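You operate a simulated robot arm through the tools that you are given. There is no shell and no other tool. Be economical: measure what you need, move in short steps, check, and stop when the job is done.

The job below is to be done with a simulated two-armed robot. You get a single attempt, and the scene is never put back.

TASK
Pick up the dipper with one hand, pass it to the other hand and put it on the top of the dark table. Set down upright: dipper.

Only the result counts: the job must be done as asked and must still hold three seconds after the hand-in. Knocking over, shifting, dropping, spilling or breaking anything else fails it.

THE ROBOT
Two 7-joint arms with two-finger parallel grippers on one trunk, on a base that drives. Base frame: it is fixed to the floor where the robot stands at the start and does not move with it; the origin is under the middle of the robot, x ahead of it, y to its left, z up. Readings come in m, degrees, newtons and seconds.
The left shoulder is at the start at [0.06, 0.143, 0.906], the right one opposite. With the tool pointing down near the work surface each hand reaches from about 0.32 to 0.74 m from the robot's upright axis, wherever it stands, measured 20 degrees to its own side. Places, roughly: top of the dark table [-1.5, 0.7, 0.8]. Payload 1.57 kg a hand.
The tool frame of a hand sits at the grasp point between the pads (the TCP): z along the fingers, y along the line on which they close. The tips reach 0.03 m beyond it. Largest opening 0.11 m; finger width 0.024, thickness 0.012; the body of the gripper, 0.048 by 0.112 m, starts 0.078 m behind the TCP.
Orientation is that of the tool frame in the base frame, as a unit quaternion [w, x, y, z]. With the fingers straight down and closing along the base's y, the tool's x points along the base's -x, its y along +y and its z along -z.

THE INTERFACE
- The arms move only by the tool move_arm. It takes "left_plan", "right_plan" or both (then of equal length, played together; a hand with none holds still); each is a list of rows, each an object (a shift or turn left out is 0, a gripper value left out holds the last) with "delta_rot": the turn, a rotation vector about the tool's x, y, z in degrees, a list of three; "slide": the shift along the tool's x, y, z in m, a list of three; "claw": the gripper command, from -1 (shut) to 1 (fully open), values between in proportion. In form: [{"delta_rot": [ax, ay, az], "slide": [dx, dy, dz], "claw": claw}, ...]. A call has 1 to 12 rows; each row is the pose to reach, as a shift and turn from the pose commanded when the call began, along the tool's axes at that moment. Rows are played at 5 a second. More than 0.05 m and 8.6 degrees between two rows, or a gripper value outside its range, and nothing of the call is played. A pose out of reach is approached as far as the arm can. The call stops where the force on the tool passes 40 N (or 10 N more than at its start, if that is more) or the arm is blocked; 0.2 s more then pass. Each finger travels about 0.045 m/s and halts on what it meets, pressing with about 36 N; the grip force reading is that of the motor and also rises with nothing between the fingers. The clock runs only during rows and for 0.2 s after the last one: add rows that repeat a pose to give the fingers time. The reply holds the time, the measured pose of the TCP, the force on the tool along the base axes, the opening and the grip force, in the units named above and with some noise, with the torque about the TCP (base axes, N m) and any sound that the robot's microphone picked up.
- Cameras (640 x 400 px; columns grow to the right, rows downward): "scene" is now at [0.0528, -0.0157, 1.5213]; the picture's right is [-0.18, -0.98, 0.00], its down [-0.67, 0.12, -0.73] and it looks along [0.72, -0.13, -0.68] (base axes); focal length 287 px, centre (320, 200). "left" rides on the left gripper at [0.07, -0.016, -0.141] in its tool frame; the picture's right is [0.23, 0.97, 0.00], its down [-0.85, 0.20, -0.48] and it looks along [-0.47, 0.11, 0.88] (tool axes); focal length 222 px, centre (320, 200). "right" rides on the right gripper at [0.07, 0.016, -0.141] in its tool frame; the picture's right is [-0.23, 0.97, 0.00], its down [-0.85, -0.20, -0.48] and it looks along [-0.47, -0.11, 0.88] (tool axes); focal length 222 px, centre (320, 200). There is no depth. A picture from a camera that has moved, and an enlarged one, comes with that camera's place and axes in the base frame and with its lens.
- grab_frame(camera): a new picture of that camera. The clock stands still meanwhile.
- move_column(by): slides the trunk up (or, below 0, down) by that many m; the arms and the scene camera ride with it, the base frame stays. It gives what a move gives, with no picture.
- steer(legs): drives the robot by 1 to 6 legs, each [ahead, left, turn to the left] in m, m and degrees, along the robot's own axes; the way and the turn of a leg run together, so that a leg with both is an arc; at most 1.5 m and 180 degrees a leg. The arms and the cameras ride along, it lands a little off, and it stops where it bumps. It gives what a move gives.
- turn_head(pan, tilt): turns the head with the scene camera to pan (to the left, within 86 degrees either way) and tilt (down, from -29 to 69), counted from straight ahead of the robot. It gives what a move gives.
- zoom(camera, box): a new picture of the part [left, top, right, bottom] of that camera's present view, enlarged. The clock stands still meanwhile.
- sign_off(): hands the job in; it is judged then, once.

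Go step by step. Nothing tells you exact positions but the pictures and the camera data: compare them with the known pose of the tool, close in by small moves and look again before you grip or let go. The budget is 120 turns and 108 pictures, counting those below and the enlarged ones. Unless the task says otherwise, let go and move clear before handing in, and close with one line.

The tools are called after ">>>" by a JSON object that holds its "api" and its "payload". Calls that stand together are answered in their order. move_arm: Moves the arms, as the interface text tells. Its arguments: {"type":"object","properties":{"left_plan":{"type":"array","items":{"type":"object","properties":{"delta_rot":{"type":"array","items":{"type":"number"}},"slide":{"type":"array","items":{"type":"number"}},"claw":{"type":"number"}}}},"right_plan":{"type":"array","items":{"type":"object","properties":{"delta_rot":{"type":"array","items":{"type":"number"}},"slide":{"type":"array","items":{"type":"number"}},"claw":{"type":"number"}}}}},"required":[]} The other tools are called the same way: move_column (by) slides the trunk up or down; steer (legs) drives the base; turn_head (pan, tilt) turns the head that bears the scene camera; grab_frame (camera) takes a picture; zoom (camera, box) takes an enlarged picture of a part of a camera's view; sign_off () hands the job in.

At the start:

```text
clock: 0.0
left_tcp_pos: [0.5773, 0.2276, 1.0276]
left_ee_rot: [0.0, 0.0, 1.0, 0.0]
left_contact_force: [-0.3, -0.2, 0.8]
left_torque: [0.0, -0.03, 0.02]
left_width: 0.1099
left_grasp_force: 0.0
right_tcp_pos: [0.4009, -0.2276, 1.0892]
right_ee_rot: [0.0, -0.001, 1.0, 0.0]
right_contact_force: [0.8, 0.2, 0.4]
right_torque: [0.03, -0.02, -0.03]
right_width: 0.1099
right_grasp_force: 0.1
trunk travel left (down, up): [-0.504, 0.086]
robot x, y, heading: [0.0007, 0.0016, 0.1]
head pan, tilt: [-10.4, 43.1]
```

scene: 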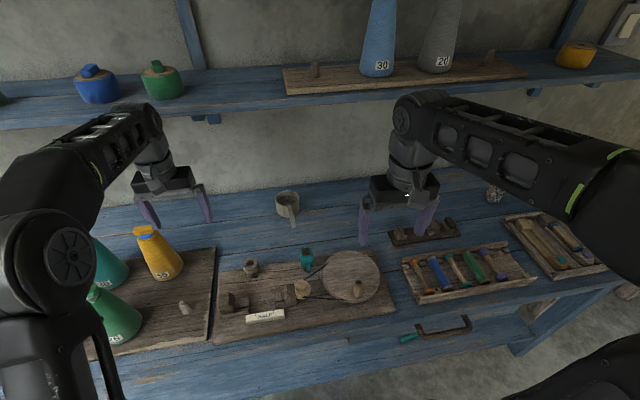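
right: 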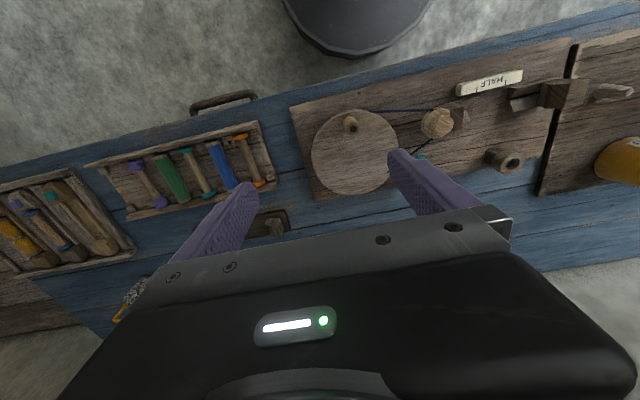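
left: 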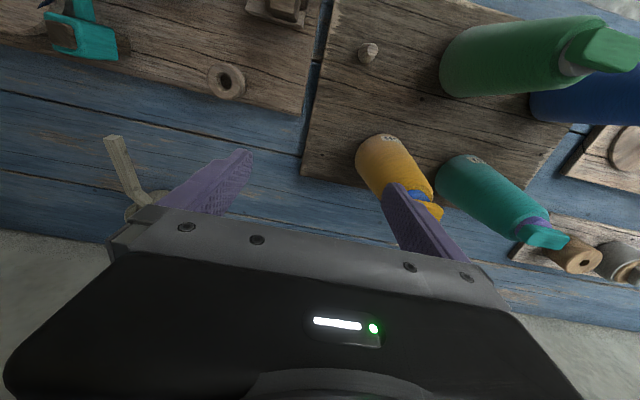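

The dipper looks like the small cup with a stick handle near the back of the bench (scene ~ (288,205)). I'll zoom in to measure it.

>>> {"api": "zoom", "payload": {"camera": "scene", "box": [240, 170, 340, 240]}}

>>> {"api": "zoom", "payload": {"camera": "left", "box": [80, 110, 240, 230]}}

```text
5.71 times, centred on (290, 205) of scene
camera zoom: at [0.0528, -0.0157, 1.5213], right [-0.18, -0.98, 0.0], down [-0.67, 0.12, -0.73], along [0.72, -0.13, -0.68], focal length 1638 px, centre (491, 171)
```

zoom: 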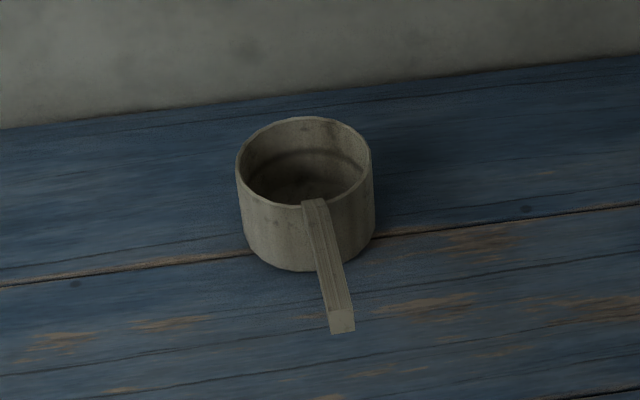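

```text
3.33 times, centred on (160, 170) of left
camera zoom: at [0.5095, 0.2108, 1.1706], right [-0.23, 0.97, 0.0], down [0.85, 0.2, 0.48], along [0.47, 0.11, -0.88], focal length 740 px, centre (853, 300)
```

zoom: 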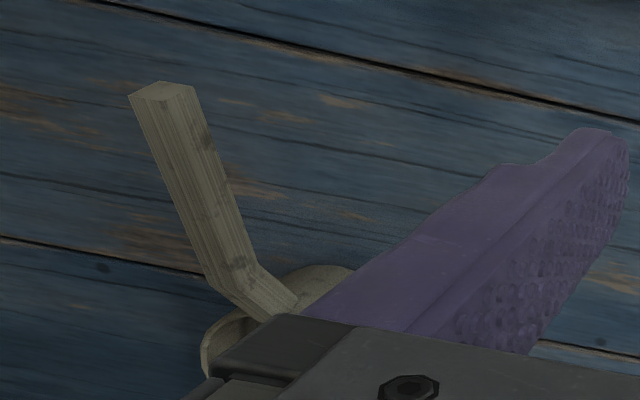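

The dipper's cup is around (0.806, -0.033), rim z≈0.838, with a handle reaching back to about (0.642, -0.042, 0.875). I'll bring the right hand, pitched forward 40°, over the handle and look.

>>> {"api": "move_arm", "payload": {"right_plan": [{"slide": [-0.026, 0.027, 0.018], "delta_rot": [0, -5.7, 0]}, {"slide": [-0.051, 0.053, 0.037], "delta_rot": [0, -11.4, 0]}, {"slide": [-0.077, 0.08, 0.055], "delta_rot": [0, -17.1, 0]}, {"slide": [-0.102, 0.106, 0.074], "delta_rot": [0, -22.8, 0]}, {"slide": [-0.128, 0.133, 0.092], "delta_rot": [0, -28.5, 0]}, {"slide": [-0.153, 0.159, 0.11], "delta_rot": [0, -34.2, 0]}, {"slide": [-0.179, 0.186, 0.129], "delta_rot": [0, -40, 0]}, {"slide": [-0.179, 0.186, 0.129], "delta_rot": [0, -40, 0]}]}}

>>> {"api": "grab_frame", "payload": {"camera": "right"}}

>>> {"api": "grab_frame", "payload": {"camera": "scene"}}

```text
clock: 1.8
left_tcp_pos: [0.5779, 0.227, 1.0297]
left_ee_rot: [0.001, 0.0, 1.0, 0.001]
left_contact_force: [0.2, 0.4, -0.6]
left_torque: [-0.02, 0.02, 0.0]
left_width: 0.1101
left_grasp_force: 0.1
right_tcp_pos: [0.5801, -0.04, 0.9595]
right_ee_rot: [0.343, 0.002, 0.939, 0.0]
right_contact_force: [-0.6, 0.0, -0.2]
right_torque: [0.0, -0.01, 0.0]
right_width: 0.1099
right_grasp_force: 0.1
trunk travel left (down, up): [-0.504, 0.086]
robot x, y, heading: [0.0029, 0.0003, 0.1]
head pan, tilt: [-10.4, 43.1]
```

```text
102 pictures are left
camera right: at [0.4353, -0.0257, 1.0237], right [0.17, 0.97, 0.15], down [0.35, -0.2, 0.92], along [0.92, -0.11, -0.37], focal length 222 px, centre (320, 200)
```

right: 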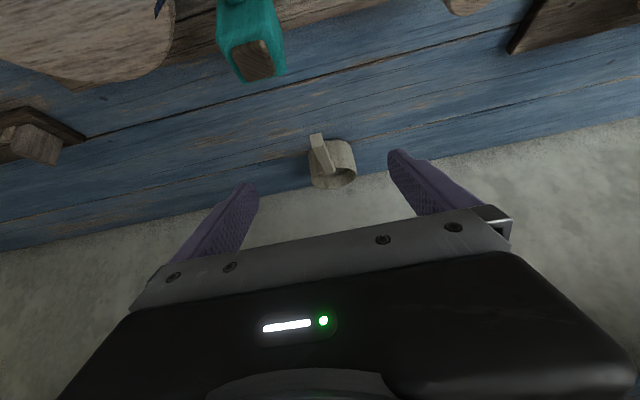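

```text
101 pictures are left
camera scene: at [0.0525, -0.016, 1.5214], right [-0.18, -0.98, 0.0], down [-0.67, 0.12, -0.73], along [0.72, -0.13, -0.68], focal length 287 px, centre (320, 200)
```

scene: 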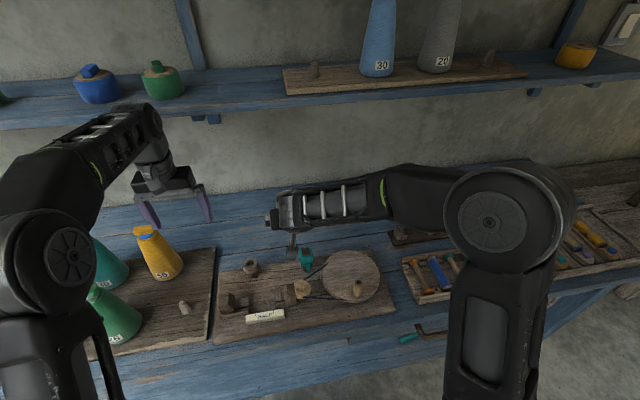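

The dipper is between the fingers in the right view. I'll zoom to refine the handle position.

>>> {"api": "zoom", "payload": {"camera": "right", "box": [280, 120, 380, 200]}}

>>> {"api": "zoom", "payload": {"camera": "left", "box": [60, 110, 220, 230]}}

```text
5.00 times, centred on (330, 160) of right
camera zoom: at [0.4353, -0.0257, 1.0237], right [0.17, 0.97, 0.15], down [0.35, -0.2, 0.92], along [0.92, -0.11, -0.37], focal length 1111 px, centre (270, 400)
```

zoom: 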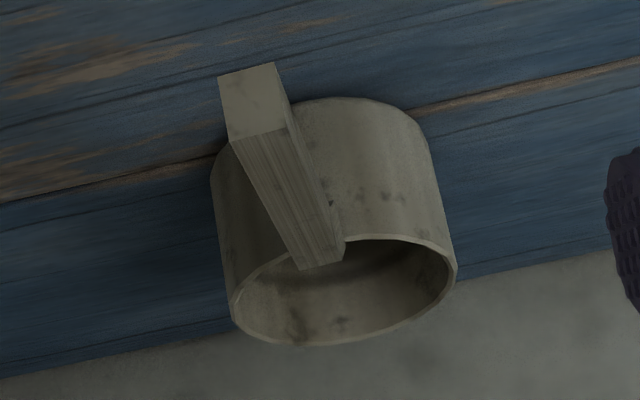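

```text
3.33 times, centred on (140, 170) of left
camera zoom: at [0.5093, 0.2104, 1.1708], right [-0.23, 0.97, 0.0], down [0.85, 0.2, 0.48], along [0.47, 0.11, -0.88], focal length 740 px, centre (920, 300)
```

zoom: 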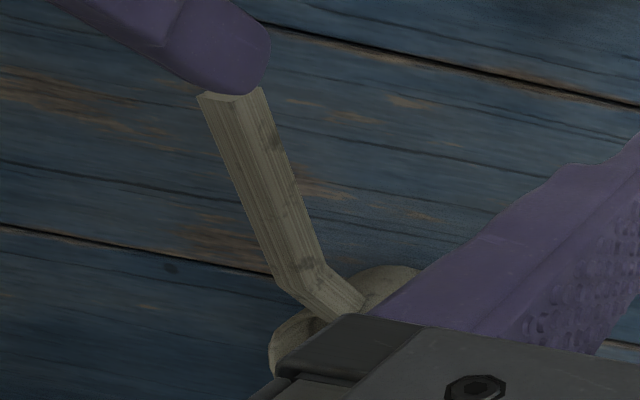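

The handle end is at about (0.647, -0.043, 0.865), and the cup centre at (0.806, -0.035). I'll advance along the fingers so they straddle the handle.

>>> {"api": "move_arm", "payload": {"right_plan": [{"slide": [-0.011, -0.003, 0.035]}, {"slide": [-0.011, -0.003, 0.07]}, {"slide": [-0.011, -0.003, 0.105]}, {"slide": [-0.011, -0.003, 0.142]}, {"slide": [-0.011, -0.003, 0.142]}]}}

>>> {"api": "grab_frame", "payload": {"camera": "right"}}

>>> {"api": "zoom", "payload": {"camera": "left", "box": [40, 80, 240, 230]}}

```text
clock: 3.0
left_tcp_pos: [0.5789, 0.2269, 1.0285]
left_ee_rot: [0.001, 0.001, 1.0, 0.0]
left_contact_force: [-0.3, 0.1, 0.0]
left_torque: [-0.02, -0.02, -0.01]
left_width: 0.11
left_grasp_force: 0.1
right_tcp_pos: [0.679, -0.0448, 0.8578]
right_ee_rot: [0.342, 0.001, 0.94, 0.001]
right_contact_force: [0.1, 0.6, -0.6]
right_torque: [0.0, 0.02, 0.01]
right_width: 0.1098
right_grasp_force: 0.0
trunk travel left (down, up): [-0.504, 0.086]
robot x, y, heading: [-0.0015, -0.0032, 0.1]
head pan, tilt: [-10.4, 43.1]
```

```text
98 pictures are left
camera right: at [0.5346, -0.0295, 0.9214], right [0.17, 0.97, 0.15], down [0.35, -0.2, 0.92], along [0.92, -0.11, -0.37], focal length 222 px, centre (320, 200)
```

right: 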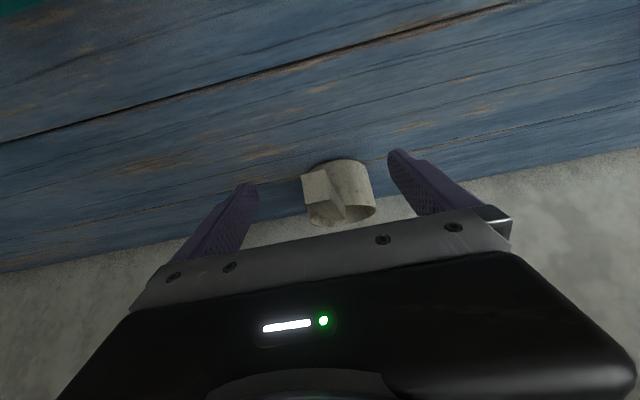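

```text
2.67 times, centred on (140, 155) of left
camera zoom: at [0.5093, 0.2108, 1.1707], right [-0.23, 0.97, 0.0], down [0.85, 0.2, 0.48], along [0.47, 0.11, -0.88], focal length 592 px, centre (800, 320)
```

zoom: 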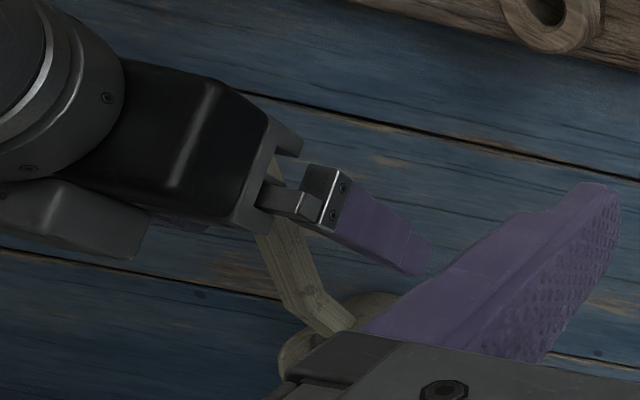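

The handle sits centred between the fingers, so I'm closing.

>>> {"api": "move_arm", "payload": {"right_plan": [{"claw": -1}, {"claw": -1}, {"claw": -1}, {"claw": -1}, {"claw": -1}, {"claw": -1}, {"claw": -1}, {"claw": -1}]}}

>>> {"api": "grab_frame", "payload": {"camera": "right"}}

```text
clock: 4.8
left_tcp_pos: [0.5794, 0.2259, 1.0281]
left_ee_rot: [0.0, 0.0, 1.0, 0.0]
left_contact_force: [-0.1, -0.1, -0.4]
left_torque: [0.01, -0.03, 0.01]
left_width: 0.1099
left_grasp_force: 0.1
right_tcp_pos: [0.6796, -0.0437, 0.8577]
right_ee_rot: [0.341, 0.0, 0.94, 0.0]
right_contact_force: [0.7, -0.2, -0.1]
right_torque: [0.01, 0.02, -0.04]
right_width: 0.0133
right_grasp_force: 29.6
trunk travel left (down, up): [-0.504, 0.086]
robot x, y, heading: [0.001, 0.0015, -0.0]
head pan, tilt: [-10.4, 43.1]
```

```text
96 pictures are left
camera right: at [0.5346, -0.0295, 0.9215], right [0.17, 0.97, 0.15], down [0.35, -0.2, 0.92], along [0.92, -0.11, -0.37], focal length 222 px, centre (320, 200)
```

right: 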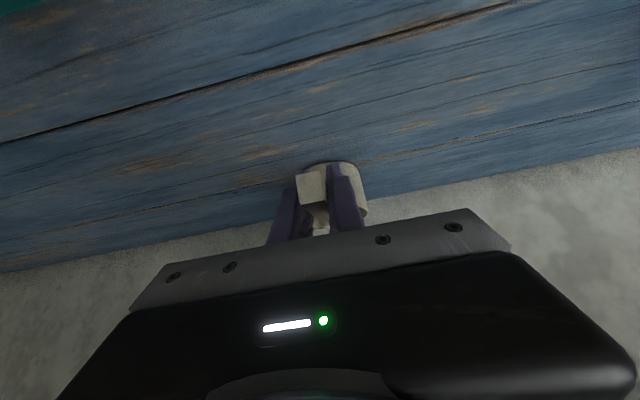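

The grip holds at 13 mm. I'll lift straight up and check.

>>> {"api": "move_arm", "payload": {"right_plan": [{"slide": [-0.013, 0, -0.015]}, {"slide": [-0.026, 0, -0.031]}, {"slide": [-0.045, 0, -0.054]}, {"slide": [-0.064, 0, -0.077]}, {"slide": [-0.064, 0, -0.077]}]}}

>>> {"api": "grab_frame", "payload": {"camera": "scene"}}

>>> {"api": "grab_frame", "payload": {"camera": "left"}}

```text
clock: 6.0
left_tcp_pos: [0.5789, 0.2258, 1.0284]
left_ee_rot: [0.0, 0.001, 1.0, -0.001]
left_contact_force: [0.3, 0.5, 0.5]
left_torque: [0.0, -0.01, -0.02]
left_width: 0.11
left_grasp_force: 0.0
right_tcp_pos: [0.6797, -0.045, 0.9579]
right_ee_rot: [0.342, 0.0, 0.94, 0.0]
right_contact_force: [-1.3, -0.1, 0.0]
right_torque: [0.02, 0.0, -0.01]
right_width: 0.0001
right_grasp_force: 21.6
trunk travel left (down, up): [-0.504, 0.086]
robot x, y, heading: [-0.0015, -0.0002, 0.0]
head pan, tilt: [-10.4, 43.1]
```

```text
95 pictures are left
camera scene: at [0.053, -0.0156, 1.5213], right [-0.18, -0.98, 0.0], down [-0.67, 0.12, -0.73], along [0.72, -0.13, -0.68], focal length 287 px, centre (320, 200)
```

scene: 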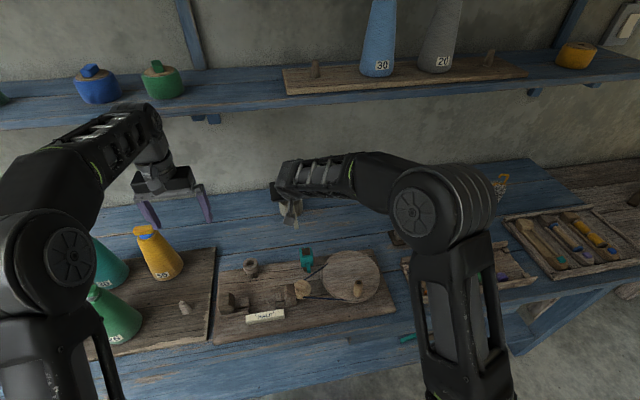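

```text
94 pictures are left
camera left: at [0.5097, 0.2109, 1.1705], right [-0.23, 0.97, 0.0], down [0.85, 0.2, 0.48], along [0.47, 0.11, -0.88], focal length 222 px, centre (320, 200)
```

left: 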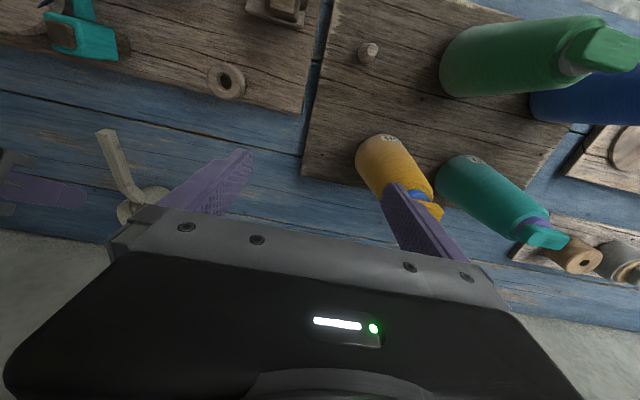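

The handle slipped out and the dipper is still standing on the bench. I'll look at it more closely.

>>> {"api": "zoom", "payload": {"camera": "left", "box": [60, 110, 220, 230]}}

>>> {"api": "zoom", "payload": {"camera": "scene", "box": [240, 150, 340, 240]}}

>>> {"api": "grab_frame", "payload": {"camera": "right"}}

```text
3.33 times, centred on (140, 170) of left
camera zoom: at [0.5097, 0.2109, 1.1705], right [-0.23, 0.97, 0.0], down [0.85, 0.2, 0.48], along [0.47, 0.11, -0.88], focal length 740 px, centre (920, 300)
```

zoom: 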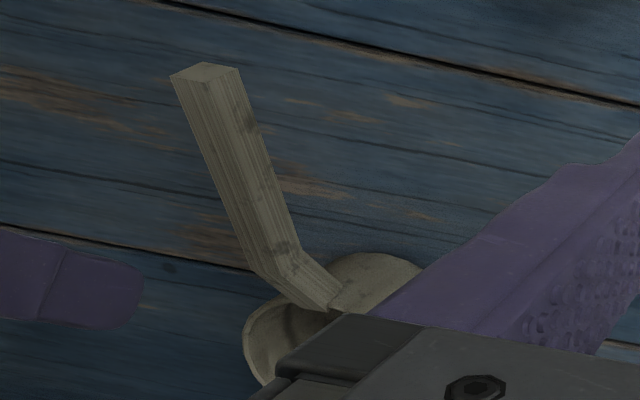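

```text
4.44 times, centred on (290, 195) of scene
camera zoom: at [0.053, -0.0156, 1.5213], right [-0.18, -0.98, 0.0], down [-0.67, 0.12, -0.73], along [0.72, -0.13, -0.68], focal length 1274 px, centre (453, 222)
```

zoom: 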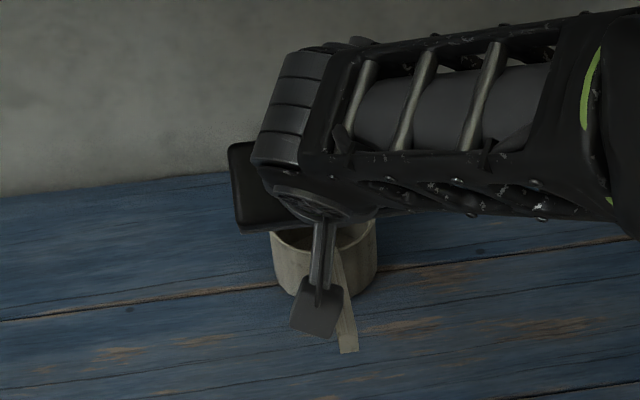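

```text
91 pictures are left
camera right: at [0.534, -0.0298, 1.0219], right [0.17, 0.97, 0.15], down [0.35, -0.2, 0.92], along [0.92, -0.11, -0.37], focal length 222 px, centre (320, 200)
```

right: 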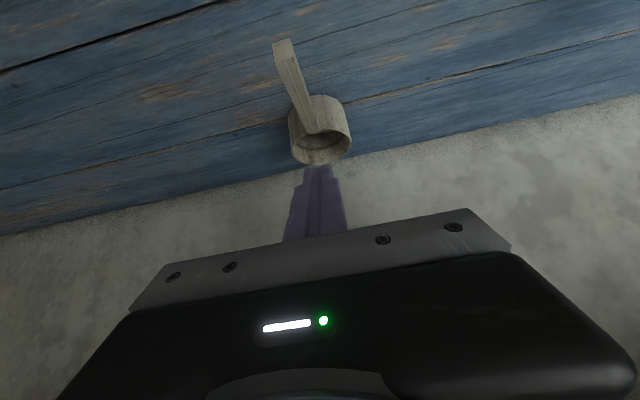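

The cup is still upright. The handle grip was too far from the weight, so I'll grip the cup body instead. I'm opening the right hand and yawing it 30° so it leans to the right-rear, which keeps the handle free for the left hand.

>>> {"api": "move_arm", "payload": {"right_plan": [{"slide": [-0.004, -0.011, 0.003], "delta_rot": [-4.8, 0, -5.75], "claw": 1}, {"slide": [-0.008, -0.022, 0.006], "delta_rot": [-9.6, 0, -11.5], "claw": 1}, {"slide": [-0.012, -0.033, 0.01], "delta_rot": [-14.5, 0, -17.25], "claw": 1}, {"slide": [-0.015, -0.045, 0.013], "delta_rot": [-19.3, 0, -23], "claw": 1}, {"slide": [-0.015, -0.045, 0.013], "delta_rot": [-19.3, 0, -23], "claw": 1}, {"slide": [-0.015, -0.045, 0.013], "delta_rot": [-19.3, 0, -23], "claw": 1}, {"slide": [-0.015, -0.045, 0.013], "delta_rot": [-19.3, 0, -23], "claw": 1}]}}

>>> {"api": "grab_frame", "payload": {"camera": "right"}}

>>> {"api": "zoom", "payload": {"camera": "scene", "box": [240, 150, 340, 240]}}

```text
clock: 7.6
left_tcp_pos: [0.5776, 0.2274, 1.0299]
left_ee_rot: [0.0, 0.0, 1.0, 0.0]
left_contact_force: [0.4, 0.1, -0.4]
left_torque: [0.02, -0.01, -0.03]
left_width: 0.1099
left_grasp_force: 0.0
right_tcp_pos: [0.6992, -0.0898, 0.9572]
right_ee_rot: [0.331, -0.243, 0.907, 0.089]
right_contact_force: [0.0, 0.5, 0.1]
right_torque: [-0.02, 0.0, -0.01]
right_width: 0.1099
right_grasp_force: 0.1
trunk travel left (down, up): [-0.504, 0.086]
robot x, y, heading: [-0.0011, 0.0031, -0.2]
head pan, tilt: [-10.4, 43.1]
```

```text
90 pictures are left
camera right: at [0.5652, -0.1487, 1.0219], right [-0.34, 0.93, 0.15], down [0.4, 0.0, 0.92], along [0.85, 0.37, -0.37], focal length 222 px, centre (320, 200)
```

right: 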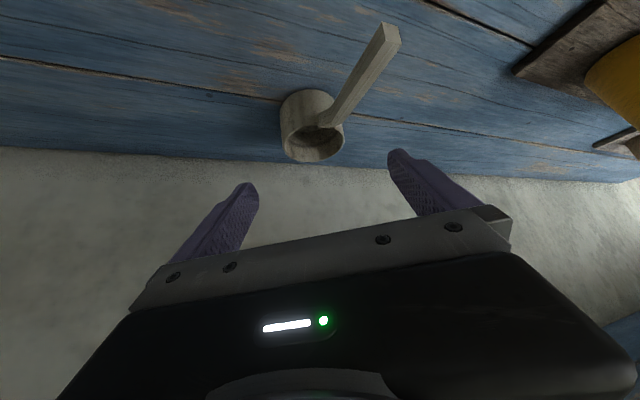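

```text
4.44 times, centred on (290, 195) of scene
camera zoom: at [0.0528, -0.0156, 1.5213], right [-0.18, -0.98, 0.0], down [-0.67, 0.12, -0.73], along [0.72, -0.13, -0.68], focal length 1274 px, centre (453, 222)
```

zoom: 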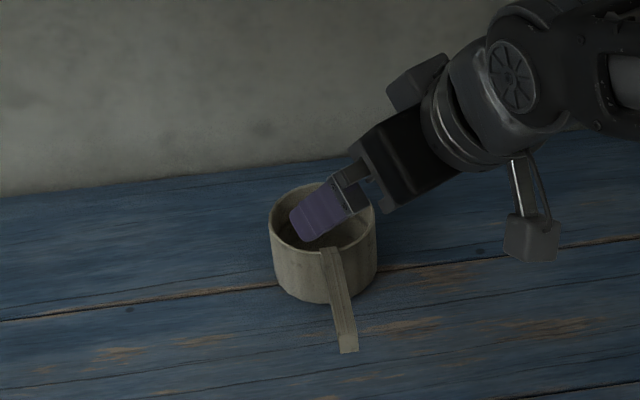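

The cup shifted about 1 cm. I'll zoom in to refine its centre.

>>> {"api": "zoom", "payload": {"camera": "right", "box": [260, 70, 380, 170]}}

>>> {"api": "zoom", "payload": {"camera": "scene", "box": [260, 170, 330, 235]}}

```text
4.00 times, centred on (320, 120) of right
camera zoom: at [0.5652, -0.1487, 1.0219], right [-0.34, 0.93, 0.15], down [0.4, 0.0, 0.92], along [0.85, 0.37, -0.37], focal length 888 px, centre (320, 520)
```

zoom: 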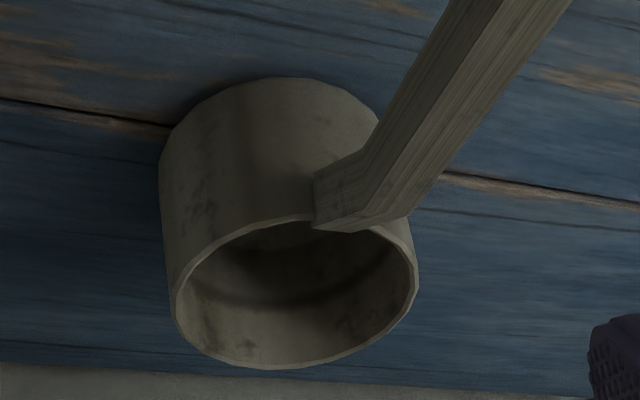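

```text
6.15 times, centred on (295, 202) of scene
camera zoom: at [0.0528, -0.0156, 1.5213], right [-0.18, -0.98, 0.0], down [-0.67, 0.12, -0.73], along [0.72, -0.13, -0.68], focal length 1764 px, centre (474, 185)
```

zoom: 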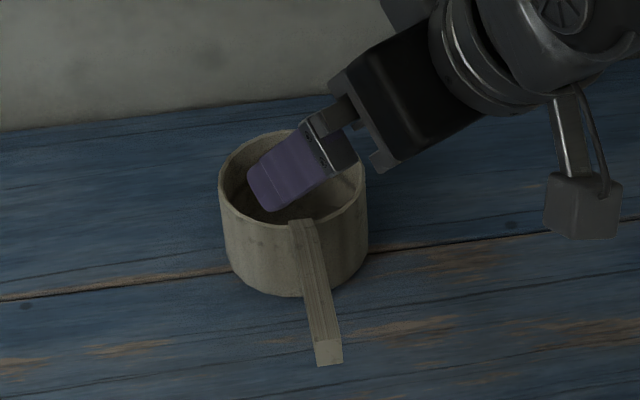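

Cup centre ≈ (0.792, -0.0455), rim z ≈ 0.842. I'll advance most of the way along the fingers, then check.

>>> {"api": "move_arm", "payload": {"right_plan": [{"slide": [0.006, -0.0085, 0.03]}, {"slide": [0.006, -0.0085, 0.06]}, {"slide": [0.006, -0.0085, 0.1]}, {"slide": [0.006, -0.0085, 0.1]}]}}

>>> {"api": "grab_frame", "payload": {"camera": "right"}}

>>> {"api": "zoom", "payload": {"camera": "scene", "box": [260, 170, 330, 235]}}

```text
clock: 8.6
left_tcp_pos: [0.5774, 0.2252, 1.0284]
left_ee_rot: [0.001, 0.0, 1.0, 0.0]
left_contact_force: [-0.1, -0.4, -0.4]
left_torque: [0.03, -0.01, 0.02]
left_width: 0.11
left_grasp_force: 0.0
right_tcp_pos: [0.7559, -0.0682, 0.8773]
right_ee_rot: [0.331, -0.243, 0.907, 0.089]
right_contact_force: [0.3, 0.7, 0.0]
right_torque: [0.03, -0.03, -0.01]
right_width: 0.11
right_grasp_force: 0.1
trunk travel left (down, up): [-0.504, 0.086]
robot x, y, heading: [-0.0012, -0.0027, 0.3]
head pan, tilt: [-10.4, 43.1]
```

```text
86 pictures are left
camera right: at [0.6215, -0.1272, 0.9408], right [-0.34, 0.93, 0.15], down [0.4, 0.0, 0.92], along [0.85, 0.37, -0.37], focal length 222 px, centre (320, 200)
```

right: 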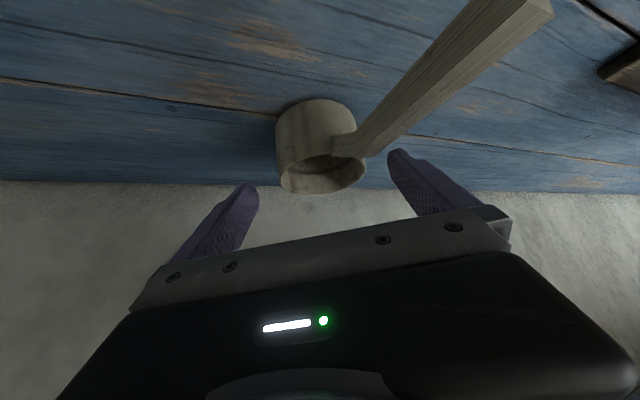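

```text
6.15 times, centred on (295, 202) of scene
camera zoom: at [0.0524, -0.0157, 1.5214], right [-0.18, -0.98, 0.0], down [-0.67, 0.12, -0.73], along [0.72, -0.13, -0.68], focal length 1764 px, centre (474, 185)
```

zoom: 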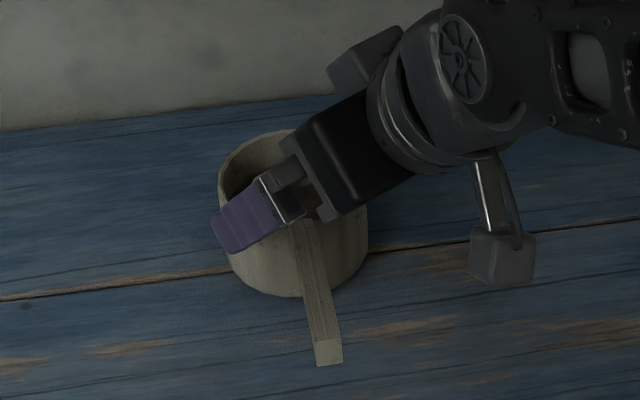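

The alignment looks good, so I'm going in the remaining 6.5 cm.

>>> {"api": "move_arm", "payload": {"right_plan": [{"slide": [0, 0, 0.025]}, {"slide": [0, 0, 0.045]}, {"slide": [0, 0, 0.065]}, {"slide": [0, 0, 0.065]}]}}

>>> {"api": "grab_frame", "payload": {"camera": "right"}}

>>> {"api": "zoom", "payload": {"camera": "scene", "box": [260, 170, 330, 235]}}

```text
clock: 9.6
left_tcp_pos: [0.5782, 0.2267, 1.0278]
left_ee_rot: [0.0, 0.0, 1.0, 0.0]
left_contact_force: [-0.1, 0.6, -0.1]
left_torque: [0.0, 0.03, 0.03]
left_width: 0.1102
left_grasp_force: 0.0
right_tcp_pos: [0.7915, -0.0455, 0.8264]
right_ee_rot: [0.331, -0.243, 0.907, 0.088]
right_contact_force: [0.8, -0.6, -0.2]
right_torque: [-0.02, -0.01, 0.01]
right_width: 0.1102
right_grasp_force: 0.1
trunk travel left (down, up): [-0.504, 0.086]
robot x, y, heading: [0.002, -0.0044, 0.0]
head pan, tilt: [-10.4, 43.1]
```

```text
84 pictures are left
camera right: at [0.6575, -0.1058, 0.8912], right [-0.34, 0.93, 0.15], down [0.4, 0.0, 0.92], along [0.85, 0.37, -0.37], focal length 222 px, centre (320, 200)
```

right: 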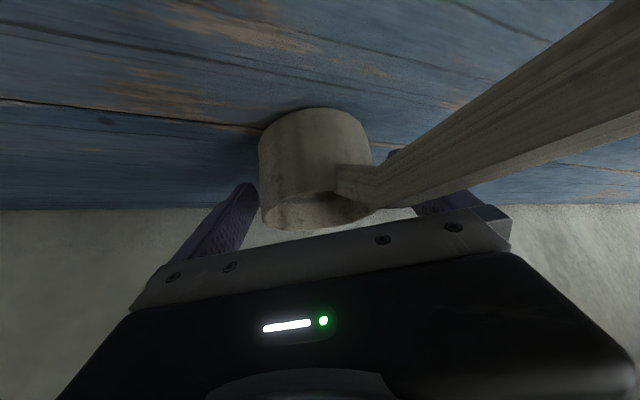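

```text
6.15 times, centred on (295, 202) of scene
camera zoom: at [0.0527, -0.0157, 1.5214], right [-0.18, -0.98, 0.0], down [-0.67, 0.12, -0.73], along [0.72, -0.13, -0.68], focal length 1764 px, centre (474, 185)
```

zoom: 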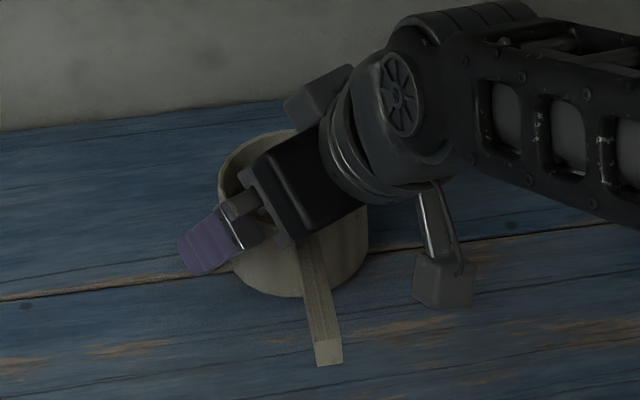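

The fingers straddle the cup body and clear the handle, so I'm closing.

>>> {"api": "move_arm", "payload": {"right_plan": [{"claw": 0.7}, {"claw": 0.5}, {"claw": 0}, {"claw": -0.5}, {"claw": -1}, {"claw": -1}, {"claw": -1}]}}

>>> {"api": "grab_frame", "payload": {"camera": "right"}}

```text
clock: 11.2
left_tcp_pos: [0.5783, 0.2276, 1.0291]
left_ee_rot: [0.0, -0.001, 1.0, 0.0]
left_contact_force: [-0.3, -0.5, -0.3]
left_torque: [0.0, 0.03, 0.03]
left_width: 0.1102
left_grasp_force: 0.1
right_tcp_pos: [0.7907, -0.0472, 0.8261]
right_ee_rot: [0.33, -0.243, 0.908, 0.089]
right_contact_force: [0.4, 0.2, -0.1]
right_torque: [0.02, 0.02, -0.03]
right_width: 0.0808
right_grasp_force: 35.6
trunk travel left (down, up): [-0.504, 0.086]
robot x, y, heading: [-0.0003, 0.0037, -0.0]
head pan, tilt: [-10.4, 43.1]
```

```text
82 pictures are left
camera right: at [0.6576, -0.1058, 0.8912], right [-0.34, 0.93, 0.15], down [0.4, 0.0, 0.92], along [0.85, 0.37, -0.37], focal length 222 px, centre (320, 200)
```

right: 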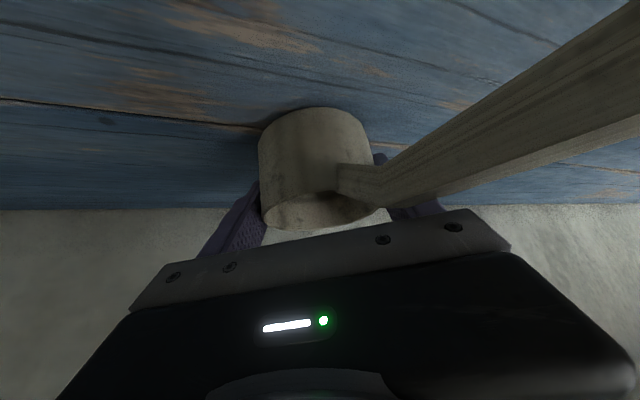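

Held at 81 mm. I'll do a small, slow 3 cm test lift.

>>> {"api": "move_arm", "payload": {"right_plan": [{"slide": [-0.0032, 0, -0.0038]}, {"slide": [-0.0064, 0, -0.0077]}, {"slide": [-0.0129, 0, -0.0153]}, {"slide": [-0.0193, 0, -0.023]}, {"slide": [-0.0193, 0, -0.023]}]}}

>>> {"api": "grab_frame", "payload": {"camera": "right"}}

>>> {"api": "zoom", "payload": {"camera": "scene", "box": [260, 170, 330, 235]}}

```text
clock: 12.4
left_tcp_pos: [0.5787, 0.2267, 1.0274]
left_ee_rot: [0.0, 0.0, 1.0, 0.001]
left_contact_force: [0.1, -0.4, -0.9]
left_torque: [0.0, 0.01, -0.05]
left_width: 0.11
left_grasp_force: 0.2
right_tcp_pos: [0.7924, -0.0462, 0.8569]
right_ee_rot: [0.33, -0.243, 0.908, 0.089]
right_contact_force: [0.7, 0.2, -0.2]
right_torque: [-0.01, -0.06, 0.02]
right_width: 0.0807
right_grasp_force: 36.2
trunk travel left (down, up): [-0.504, 0.086]
robot x, y, heading: [-0.0014, 0.0029, 0.1]
head pan, tilt: [-10.4, 43.1]
```

```text
81 pictures are left
camera right: at [0.6579, -0.1049, 0.9216], right [-0.34, 0.93, 0.15], down [0.4, 0.0, 0.92], along [0.85, 0.37, -0.37], focal length 222 px, centre (320, 200)
```

right: 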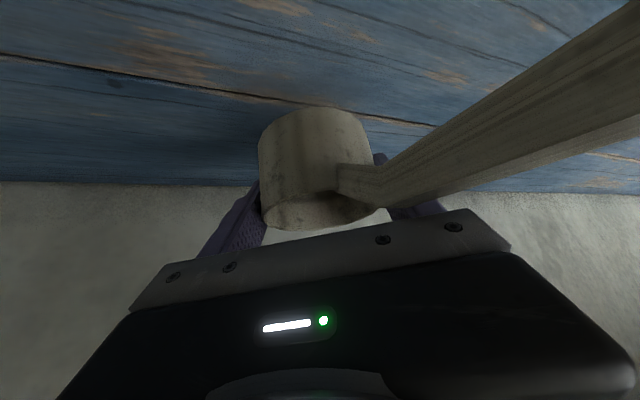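

```text
6.15 times, centred on (295, 202) of scene
camera zoom: at [0.0531, -0.0157, 1.5213], right [-0.18, -0.98, 0.0], down [-0.67, 0.12, -0.73], along [0.72, -0.13, -0.68], focal length 1764 px, centre (474, 185)
```

zoom: 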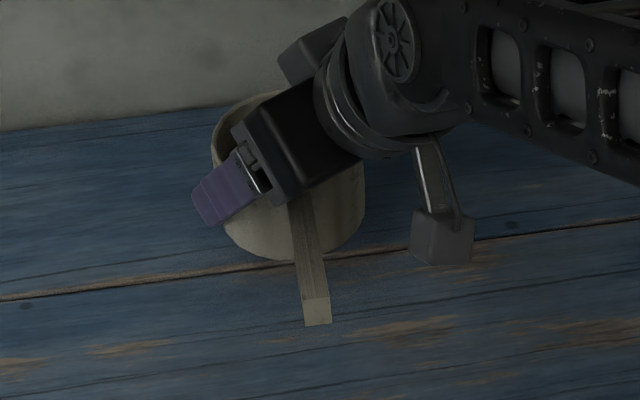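

The lift is secure. I'll raise it further, then retract to the hand-over zone around (0.58, -0.046, 0.97).

>>> {"api": "move_arm", "payload": {"right_plan": [{"slide": [-0.02, 0, -0.025]}, {"slide": [-0.042, 0, -0.05]}, {"slide": [-0.064, 0, -0.077]}, {"slide": [-0.048, 0.014, -0.095]}, {"slide": [-0.026, 0.034, -0.12]}, {"slide": [-0.004, 0.052, -0.143]}, {"slide": [0.018, 0.07, -0.165]}, {"slide": [0.04, 0.088, -0.187]}, {"slide": [0.062, 0.105, -0.209]}, {"slide": [0.062, 0.105, -0.209]}]}}

>>> {"api": "grab_frame", "payload": {"camera": "scene"}}

>>> {"api": "grab_frame", "payload": {"camera": "right"}}

>>> {"api": "grab_frame", "payload": {"camera": "left"}}

```text
clock: 14.6
left_tcp_pos: [0.5785, 0.2275, 1.028]
left_ee_rot: [0.0, 0.0, 1.0, 0.0]
left_contact_force: [0.0, -0.9, -0.8]
left_torque: [-0.03, 0.02, -0.04]
left_width: 0.1099
left_grasp_force: 0.1
right_tcp_pos: [0.582, -0.0467, 0.9776]
right_ee_rot: [0.33, -0.243, 0.908, 0.089]
right_contact_force: [-0.1, 0.5, -1.4]
right_torque: [0.02, -0.02, 0.04]
right_width: 0.081
right_grasp_force: 35.9
trunk travel left (down, up): [-0.504, 0.086]
robot x, y, heading: [-0.0003, 0.0008, 0.2]
head pan, tilt: [-10.4, 43.1]
```

```text
79 pictures are left
camera scene: at [0.0534, -0.0156, 1.5213], right [-0.18, -0.98, 0.0], down [-0.67, 0.12, -0.73], along [0.72, -0.13, -0.68], focal length 287 px, centre (320, 200)
```

scene: 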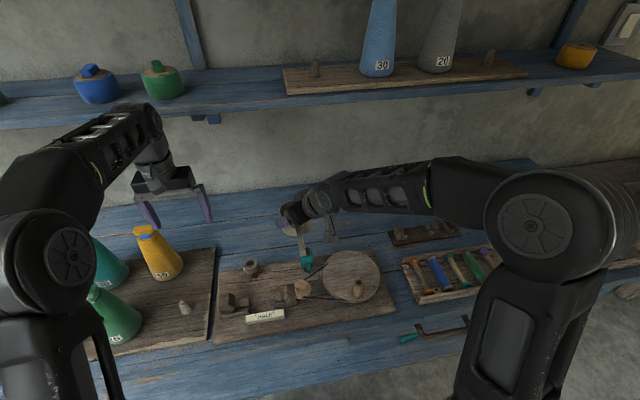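

```text
78 pictures are left
camera right: at [0.448, -0.1055, 1.0411], right [-0.34, 0.93, 0.15], down [0.4, 0.0, 0.92], along [0.85, 0.37, -0.37], focal length 222 px, centre (320, 200)
```

right: 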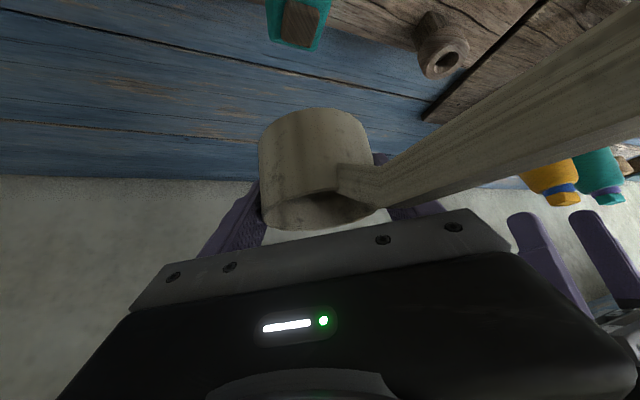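

```text
77 pictures are left
camera left: at [0.51, 0.2108, 1.1703], right [-0.23, 0.97, 0.0], down [0.85, 0.2, 0.48], along [0.47, 0.11, -0.88], focal length 222 px, centre (320, 200)
```

left: 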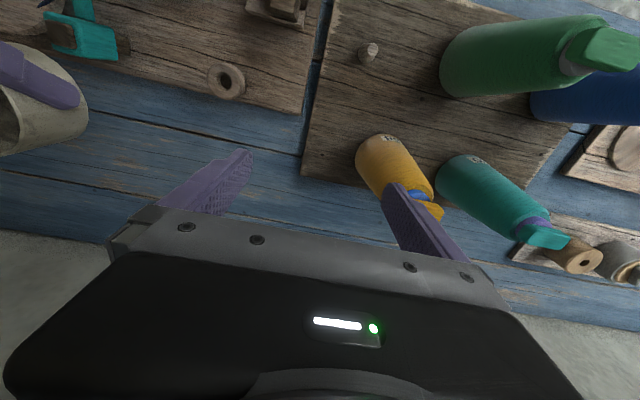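

The dipper is firmly held. Before driving I'll look around to both sides for obstacles and the dark table.

>>> {"api": "turn_head", "payload": {"pan": 86, "tilt": 20}}

>>> {"api": "grab_frame", "payload": {"camera": "scene"}}

>>> {"api": "turn_head", "payload": {"pan": -86, "tilt": 20}}

>>> {"api": "grab_frame", "payload": {"camera": "scene"}}

```text
clock: 16.3
left_tcp_pos: [0.577, 0.2268, 1.0275]
left_ee_rot: [0.0, 0.0, 1.0, 0.0]
left_contact_force: [-0.4, 0.8, 0.1]
left_torque: [-0.07, 0.02, 0.04]
left_width: 0.1099
left_grasp_force: 0.1
right_tcp_pos: [0.5824, -0.0459, 0.9775]
right_ee_rot: [0.33, -0.244, 0.908, 0.089]
right_contact_force: [-0.2, -0.2, -1.1]
right_torque: [0.0, -0.01, 0.01]
right_width: 0.0809
right_grasp_force: 35.9
trunk travel left (down, up): [-0.504, 0.086]
robot x, y, heading: [0.0033, 0.0026, 0.1]
head pan, tilt: [85.9, 20.0]
```

```text
76 pictures are left
camera scene: at [-0.0219, 0.0922, 1.5572], right [1.0, -0.07, 0.0], down [-0.02, -0.34, -0.94], along [0.07, 0.94, -0.34], focal length 287 px, centre (320, 200)
```

scene: 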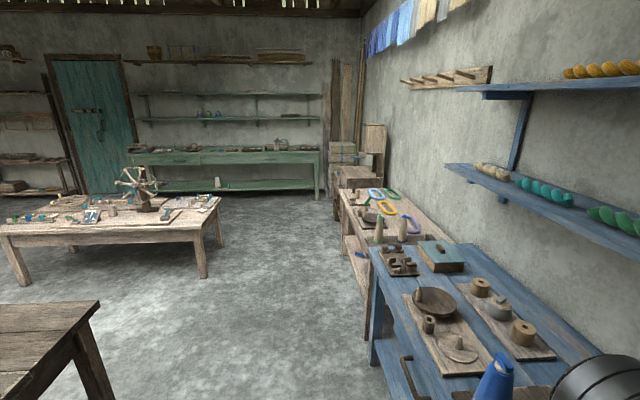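

```text
clock: 18.9
left_tcp_pos: [0.577, 0.2277, 1.0291]
left_ee_rot: [-0.001, 0.0, 1.0, 0.0]
left_contact_force: [0.6, -0.2, -0.2]
left_torque: [0.0, -0.02, -0.01]
left_width: 0.1102
left_grasp_force: 0.0
right_tcp_pos: [0.5816, -0.0458, 0.9769]
right_ee_rot: [0.331, -0.244, 0.907, 0.089]
right_contact_force: [0.8, 0.1, -0.6]
right_torque: [0.0, -0.01, 0.0]
right_width: 0.0808
right_grasp_force: 36.3
trunk travel left (down, up): [-0.504, 0.086]
robot x, y, heading: [0.002, 0.0019, -0.0]
head pan, tilt: [-85.9, 20.0]
```

```text
75 pictures are left
camera scene: at [-0.0219, -0.0936, 1.5572], right [-1.0, -0.07, 0.0], down [-0.02, 0.34, -0.94], along [0.07, -0.94, -0.34], focal length 287 px, centre (320, 200)
```

scene: 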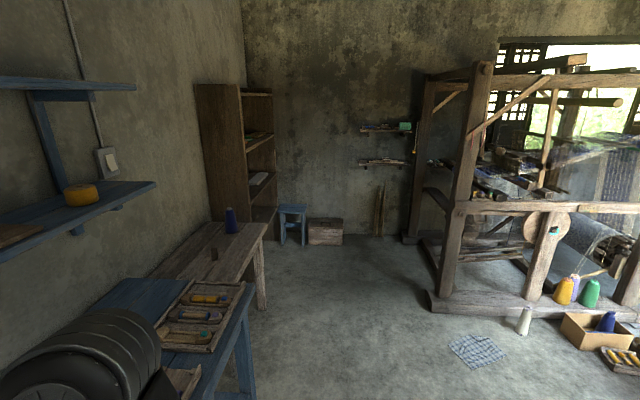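

The dark table's near corner is around (-0.8, 1.07), with its near edge at x≈-0.9. I'll raise the trunk, back off from the bench a bit and look at the table.

>>> {"api": "move_column", "payload": {"by": 0.08}}

>>> {"api": "steer", "payload": {"legs": [[-0.3, 0, 0]]}}

>>> {"api": "turn_head", "payload": {"pan": 86, "tilt": 40}}

>>> {"api": "grab_frame", "payload": {"camera": "scene"}}

>>> {"api": "grab_frame", "payload": {"camera": "right"}}

```text
clock: 20.1
left_tcp_pos: [0.5781, 0.2281, 1.108]
left_ee_rot: [0.001, 0.0, 1.0, 0.0]
left_contact_force: [-0.5, -0.3, 0.0]
left_torque: [-0.01, -0.04, 0.02]
left_width: 0.1101
left_grasp_force: 0.0
right_tcp_pos: [0.5815, -0.0464, 1.0572]
right_ee_rot: [0.33, -0.244, 0.908, 0.089]
right_contact_force: [-0.3, -0.3, -0.4]
right_torque: [-0.02, -0.02, 0.02]
right_width: 0.081
right_grasp_force: 35.8
trunk travel left (down, up): [-0.584, 0.006]
robot x, y, heading: [0.0013, -0.0014, 0.2]
head pan, tilt: [-85.9, 20.0]
```

```text
clock: 22.1
left_tcp_pos: [0.2761, 0.225, 1.1091]
left_ee_rot: [0.001, 0.001, 1.0, 0.0]
left_contact_force: [0.4, 1.0, -0.3]
left_torque: [-0.01, 0.0, -0.02]
left_width: 0.1102
left_grasp_force: 0.0
right_tcp_pos: [0.2794, -0.0479, 1.0575]
right_ee_rot: [0.331, -0.241, 0.908, 0.088]
right_contact_force: [-1.2, -0.3, -1.1]
right_torque: [-0.03, -0.02, 0.01]
right_width: 0.0811
right_grasp_force: 35.9
trunk travel left (down, up): [-0.584, 0.006]
robot x, y, heading: [-0.3042, -0.0004, -0.4]
head pan, tilt: [-85.9, 20.0]
```

```text
clock: 24.7
left_tcp_pos: [0.2775, 0.2259, 1.1087]
left_ee_rot: [0.0, 0.002, 1.0, -0.001]
left_contact_force: [0.7, -0.1, 0.0]
left_torque: [-0.01, 0.0, 0.02]
left_width: 0.1102
left_grasp_force: 0.1
right_tcp_pos: [0.2793, -0.0477, 1.0573]
right_ee_rot: [0.33, -0.242, 0.908, 0.088]
right_contact_force: [0.0, 0.6, -1.3]
right_torque: [0.03, -0.03, 0.02]
right_width: 0.081
right_grasp_force: 36.2
trunk travel left (down, up): [-0.584, 0.006]
robot x, y, heading: [-0.3009, -0.0004, -0.1]
head pan, tilt: [85.9, 40.0]
```

```text
74 pictures are left
camera scene: at [-0.3241, 0.0846, 1.6058], right [1.0, -0.07, 0.0], down [-0.05, -0.64, -0.77], along [0.06, 0.76, -0.64], focal length 287 px, centre (320, 200)
```

scene: 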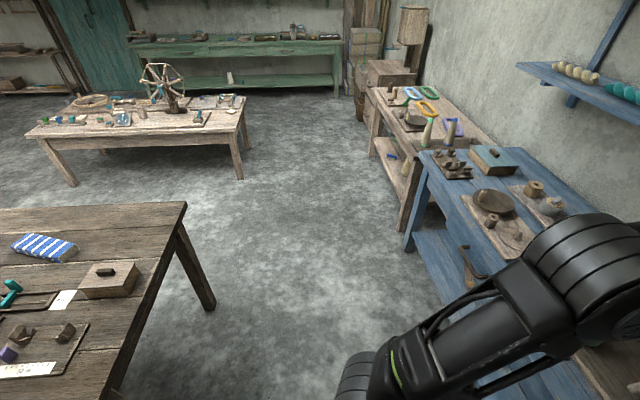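

```text
73 pictures are left
camera right: at [0.1459, -0.1063, 1.1212], right [-0.33, 0.93, 0.15], down [0.4, 0.0, 0.92], along [0.85, 0.36, -0.37], focal length 222 px, centre (320, 200)
```

right: 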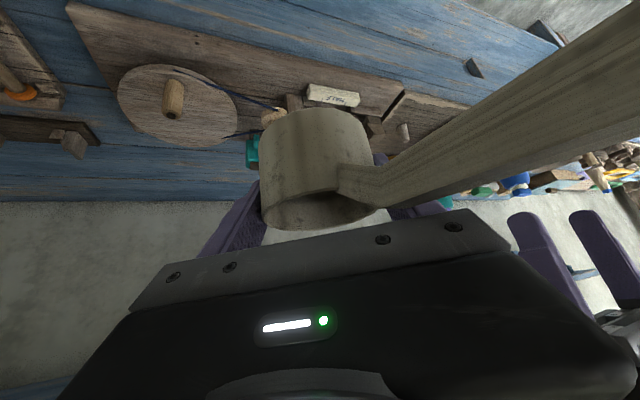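

The dark table's front edge runs along x≈-0.835 (y 0.35–1.06), with clutter on it. I'll turn clockwise to face it and look.

>>> {"api": "steer", "payload": {"legs": [[0, 0, -90], [0, 0, -90]]}}

>>> {"api": "turn_head", "payload": {"pan": -35, "tilt": 40}}

>>> {"api": "grab_frame", "payload": {"camera": "scene"}}

```text
clock: 32.8
left_tcp_pos: [-0.8784, -0.229, 1.1083]
left_ee_rot: [0.0, 1.0, 0.002, 0.0]
left_contact_force: [-0.5, 0.0, 0.3]
left_torque: [0.02, 0.01, -0.04]
left_width: 0.1099
left_grasp_force: 0.0
right_tcp_pos: [-0.8849, 0.0433, 1.0571]
right_ee_rot: [0.09, 0.907, 0.246, -0.33]
right_contact_force: [0.2, 1.2, -1.5]
right_torque: [0.0, 0.0, 0.01]
right_width: 0.0811
right_grasp_force: 35.8
trunk travel left (down, up): [-0.584, 0.006]
robot x, y, heading: [-0.3018, -0.0029, -179.9]
head pan, tilt: [85.9, 40.0]
```

```text
clock: 34.8
left_tcp_pos: [-0.8784, -0.2303, 1.1091]
left_ee_rot: [0.0, 1.0, 0.002, 0.0]
left_contact_force: [-0.8, -0.5, -0.2]
left_torque: [0.0, 0.0, 0.01]
left_width: 0.1102
left_grasp_force: 0.1
right_tcp_pos: [-0.8839, 0.0442, 1.0567]
right_ee_rot: [0.089, 0.907, 0.246, -0.33]
right_contact_force: [-0.6, 0.2, -1.8]
right_torque: [-0.03, 0.0, 0.01]
right_width: 0.0808
right_grasp_force: 35.8
trunk travel left (down, up): [-0.584, 0.006]
robot x, y, heading: [-0.3006, 0.0024, -179.7]
head pan, tilt: [-35.0, 40.0]
```

```text
72 pictures are left
camera scene: at [-0.3408, 0.0482, 1.6058], right [0.57, 0.82, 0.0], down [0.53, -0.37, -0.77], along [-0.63, 0.44, -0.64], focal length 287 px, centre (320, 200)
```

scene: 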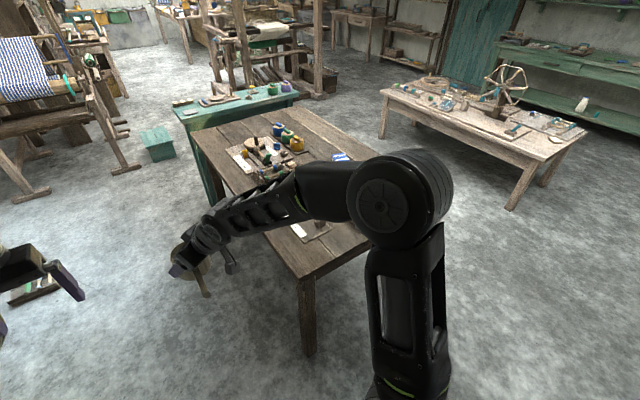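

The table spans x[-2.1,-0.84], y[0.32,1.06]. I'll slide sideways to stand in front of it and view its top.

>>> {"api": "steer", "payload": {"legs": [[0, -0.55, 0]]}}

>>> {"api": "turn_head", "payload": {"pan": 8, "tilt": 48}}

>>> {"api": "grab_frame", "payload": {"camera": "scene"}}

>>> {"api": "grab_frame", "payload": {"camera": "left"}}

>>> {"api": "grab_frame", "payload": {"camera": "right"}}

```text
clock: 37.9
left_tcp_pos: [-0.8819, 0.3194, 1.1073]
left_ee_rot: [0.0, 1.0, 0.004, 0.001]
left_contact_force: [1.0, 0.2, 0.4]
left_torque: [-0.05, 0.01, -0.02]
left_width: 0.1103
left_grasp_force: 0.1
right_tcp_pos: [-0.8884, 0.5925, 1.0572]
right_ee_rot: [0.091, 0.906, 0.246, -0.331]
right_contact_force: [0.1, 0.3, -0.5]
right_torque: [-0.02, -0.01, -0.02]
right_width: 0.0809
right_grasp_force: 36.1
trunk travel left (down, up): [-0.584, 0.006]
robot x, y, heading: [-0.3064, 0.5494, -179.6]
head pan, tilt: [-35.0, 40.0]
```

```text
clock: 39.0
left_tcp_pos: [-0.8823, 0.3179, 1.1085]
left_ee_rot: [0.0, 1.0, 0.004, 0.0]
left_contact_force: [-0.5, -0.6, -0.6]
left_torque: [0.03, 0.02, 0.0]
left_width: 0.1099
left_grasp_force: 0.0
right_tcp_pos: [-0.8885, 0.5913, 1.0566]
right_ee_rot: [0.09, 0.906, 0.247, -0.33]
right_contact_force: [-1.2, -0.1, -1.2]
right_torque: [-0.01, -0.02, 0.02]
right_width: 0.0807
right_grasp_force: 35.9
trunk travel left (down, up): [-0.584, 0.006]
robot x, y, heading: [-0.3068, 0.5512, -179.4]
head pan, tilt: [8.0, 48.0]
```

```text
71 pictures are left
camera scene: at [-0.3527, 0.5379, 1.5944], right [-0.15, 0.99, 0.0], down [0.74, 0.11, -0.67], along [-0.66, -0.1, -0.74], focal length 287 px, centre (320, 200)
```

scene: 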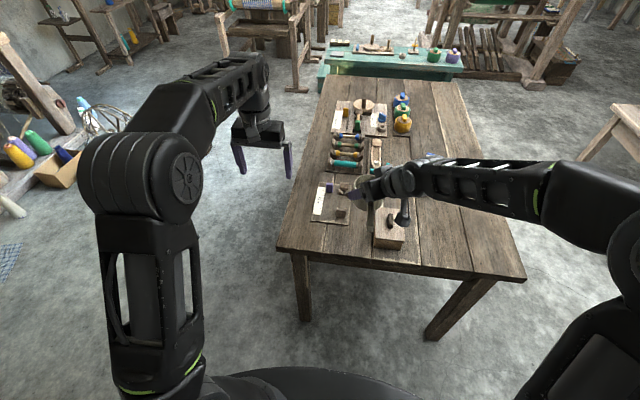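

```text
70 pictures are left
camera left: at [-0.8111, 0.3358, 1.2505], right [0.24, -0.97, 0.0], down [-0.85, -0.21, 0.48], along [-0.47, -0.11, -0.88], focal length 222 px, centre (320, 200)
```

left: 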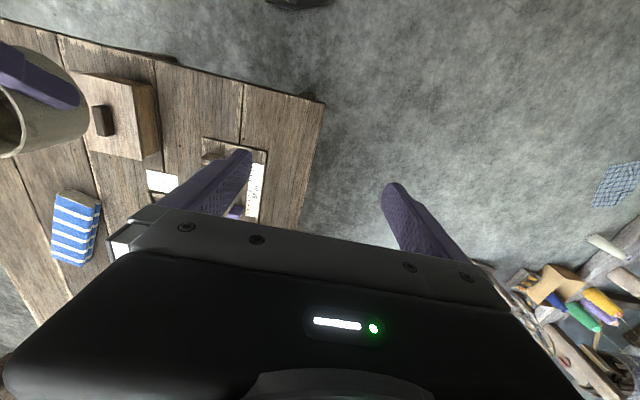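

```text
69 pictures are left
camera right: at [-0.7561, 0.6494, 1.1212], right [0.34, -0.93, 0.15], down [-0.4, 0.0, 0.92], along [-0.85, -0.37, -0.37], focal length 222 px, centre (320, 200)
```

right: 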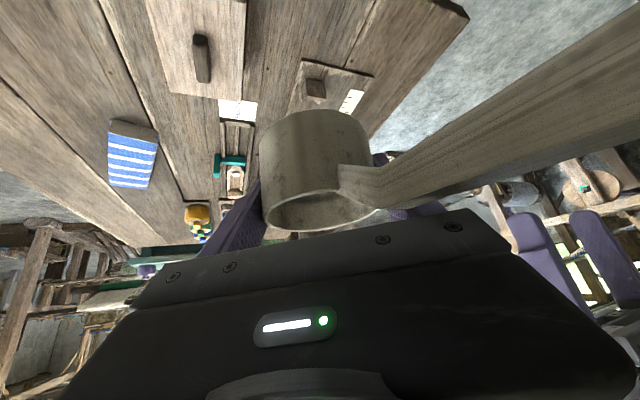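

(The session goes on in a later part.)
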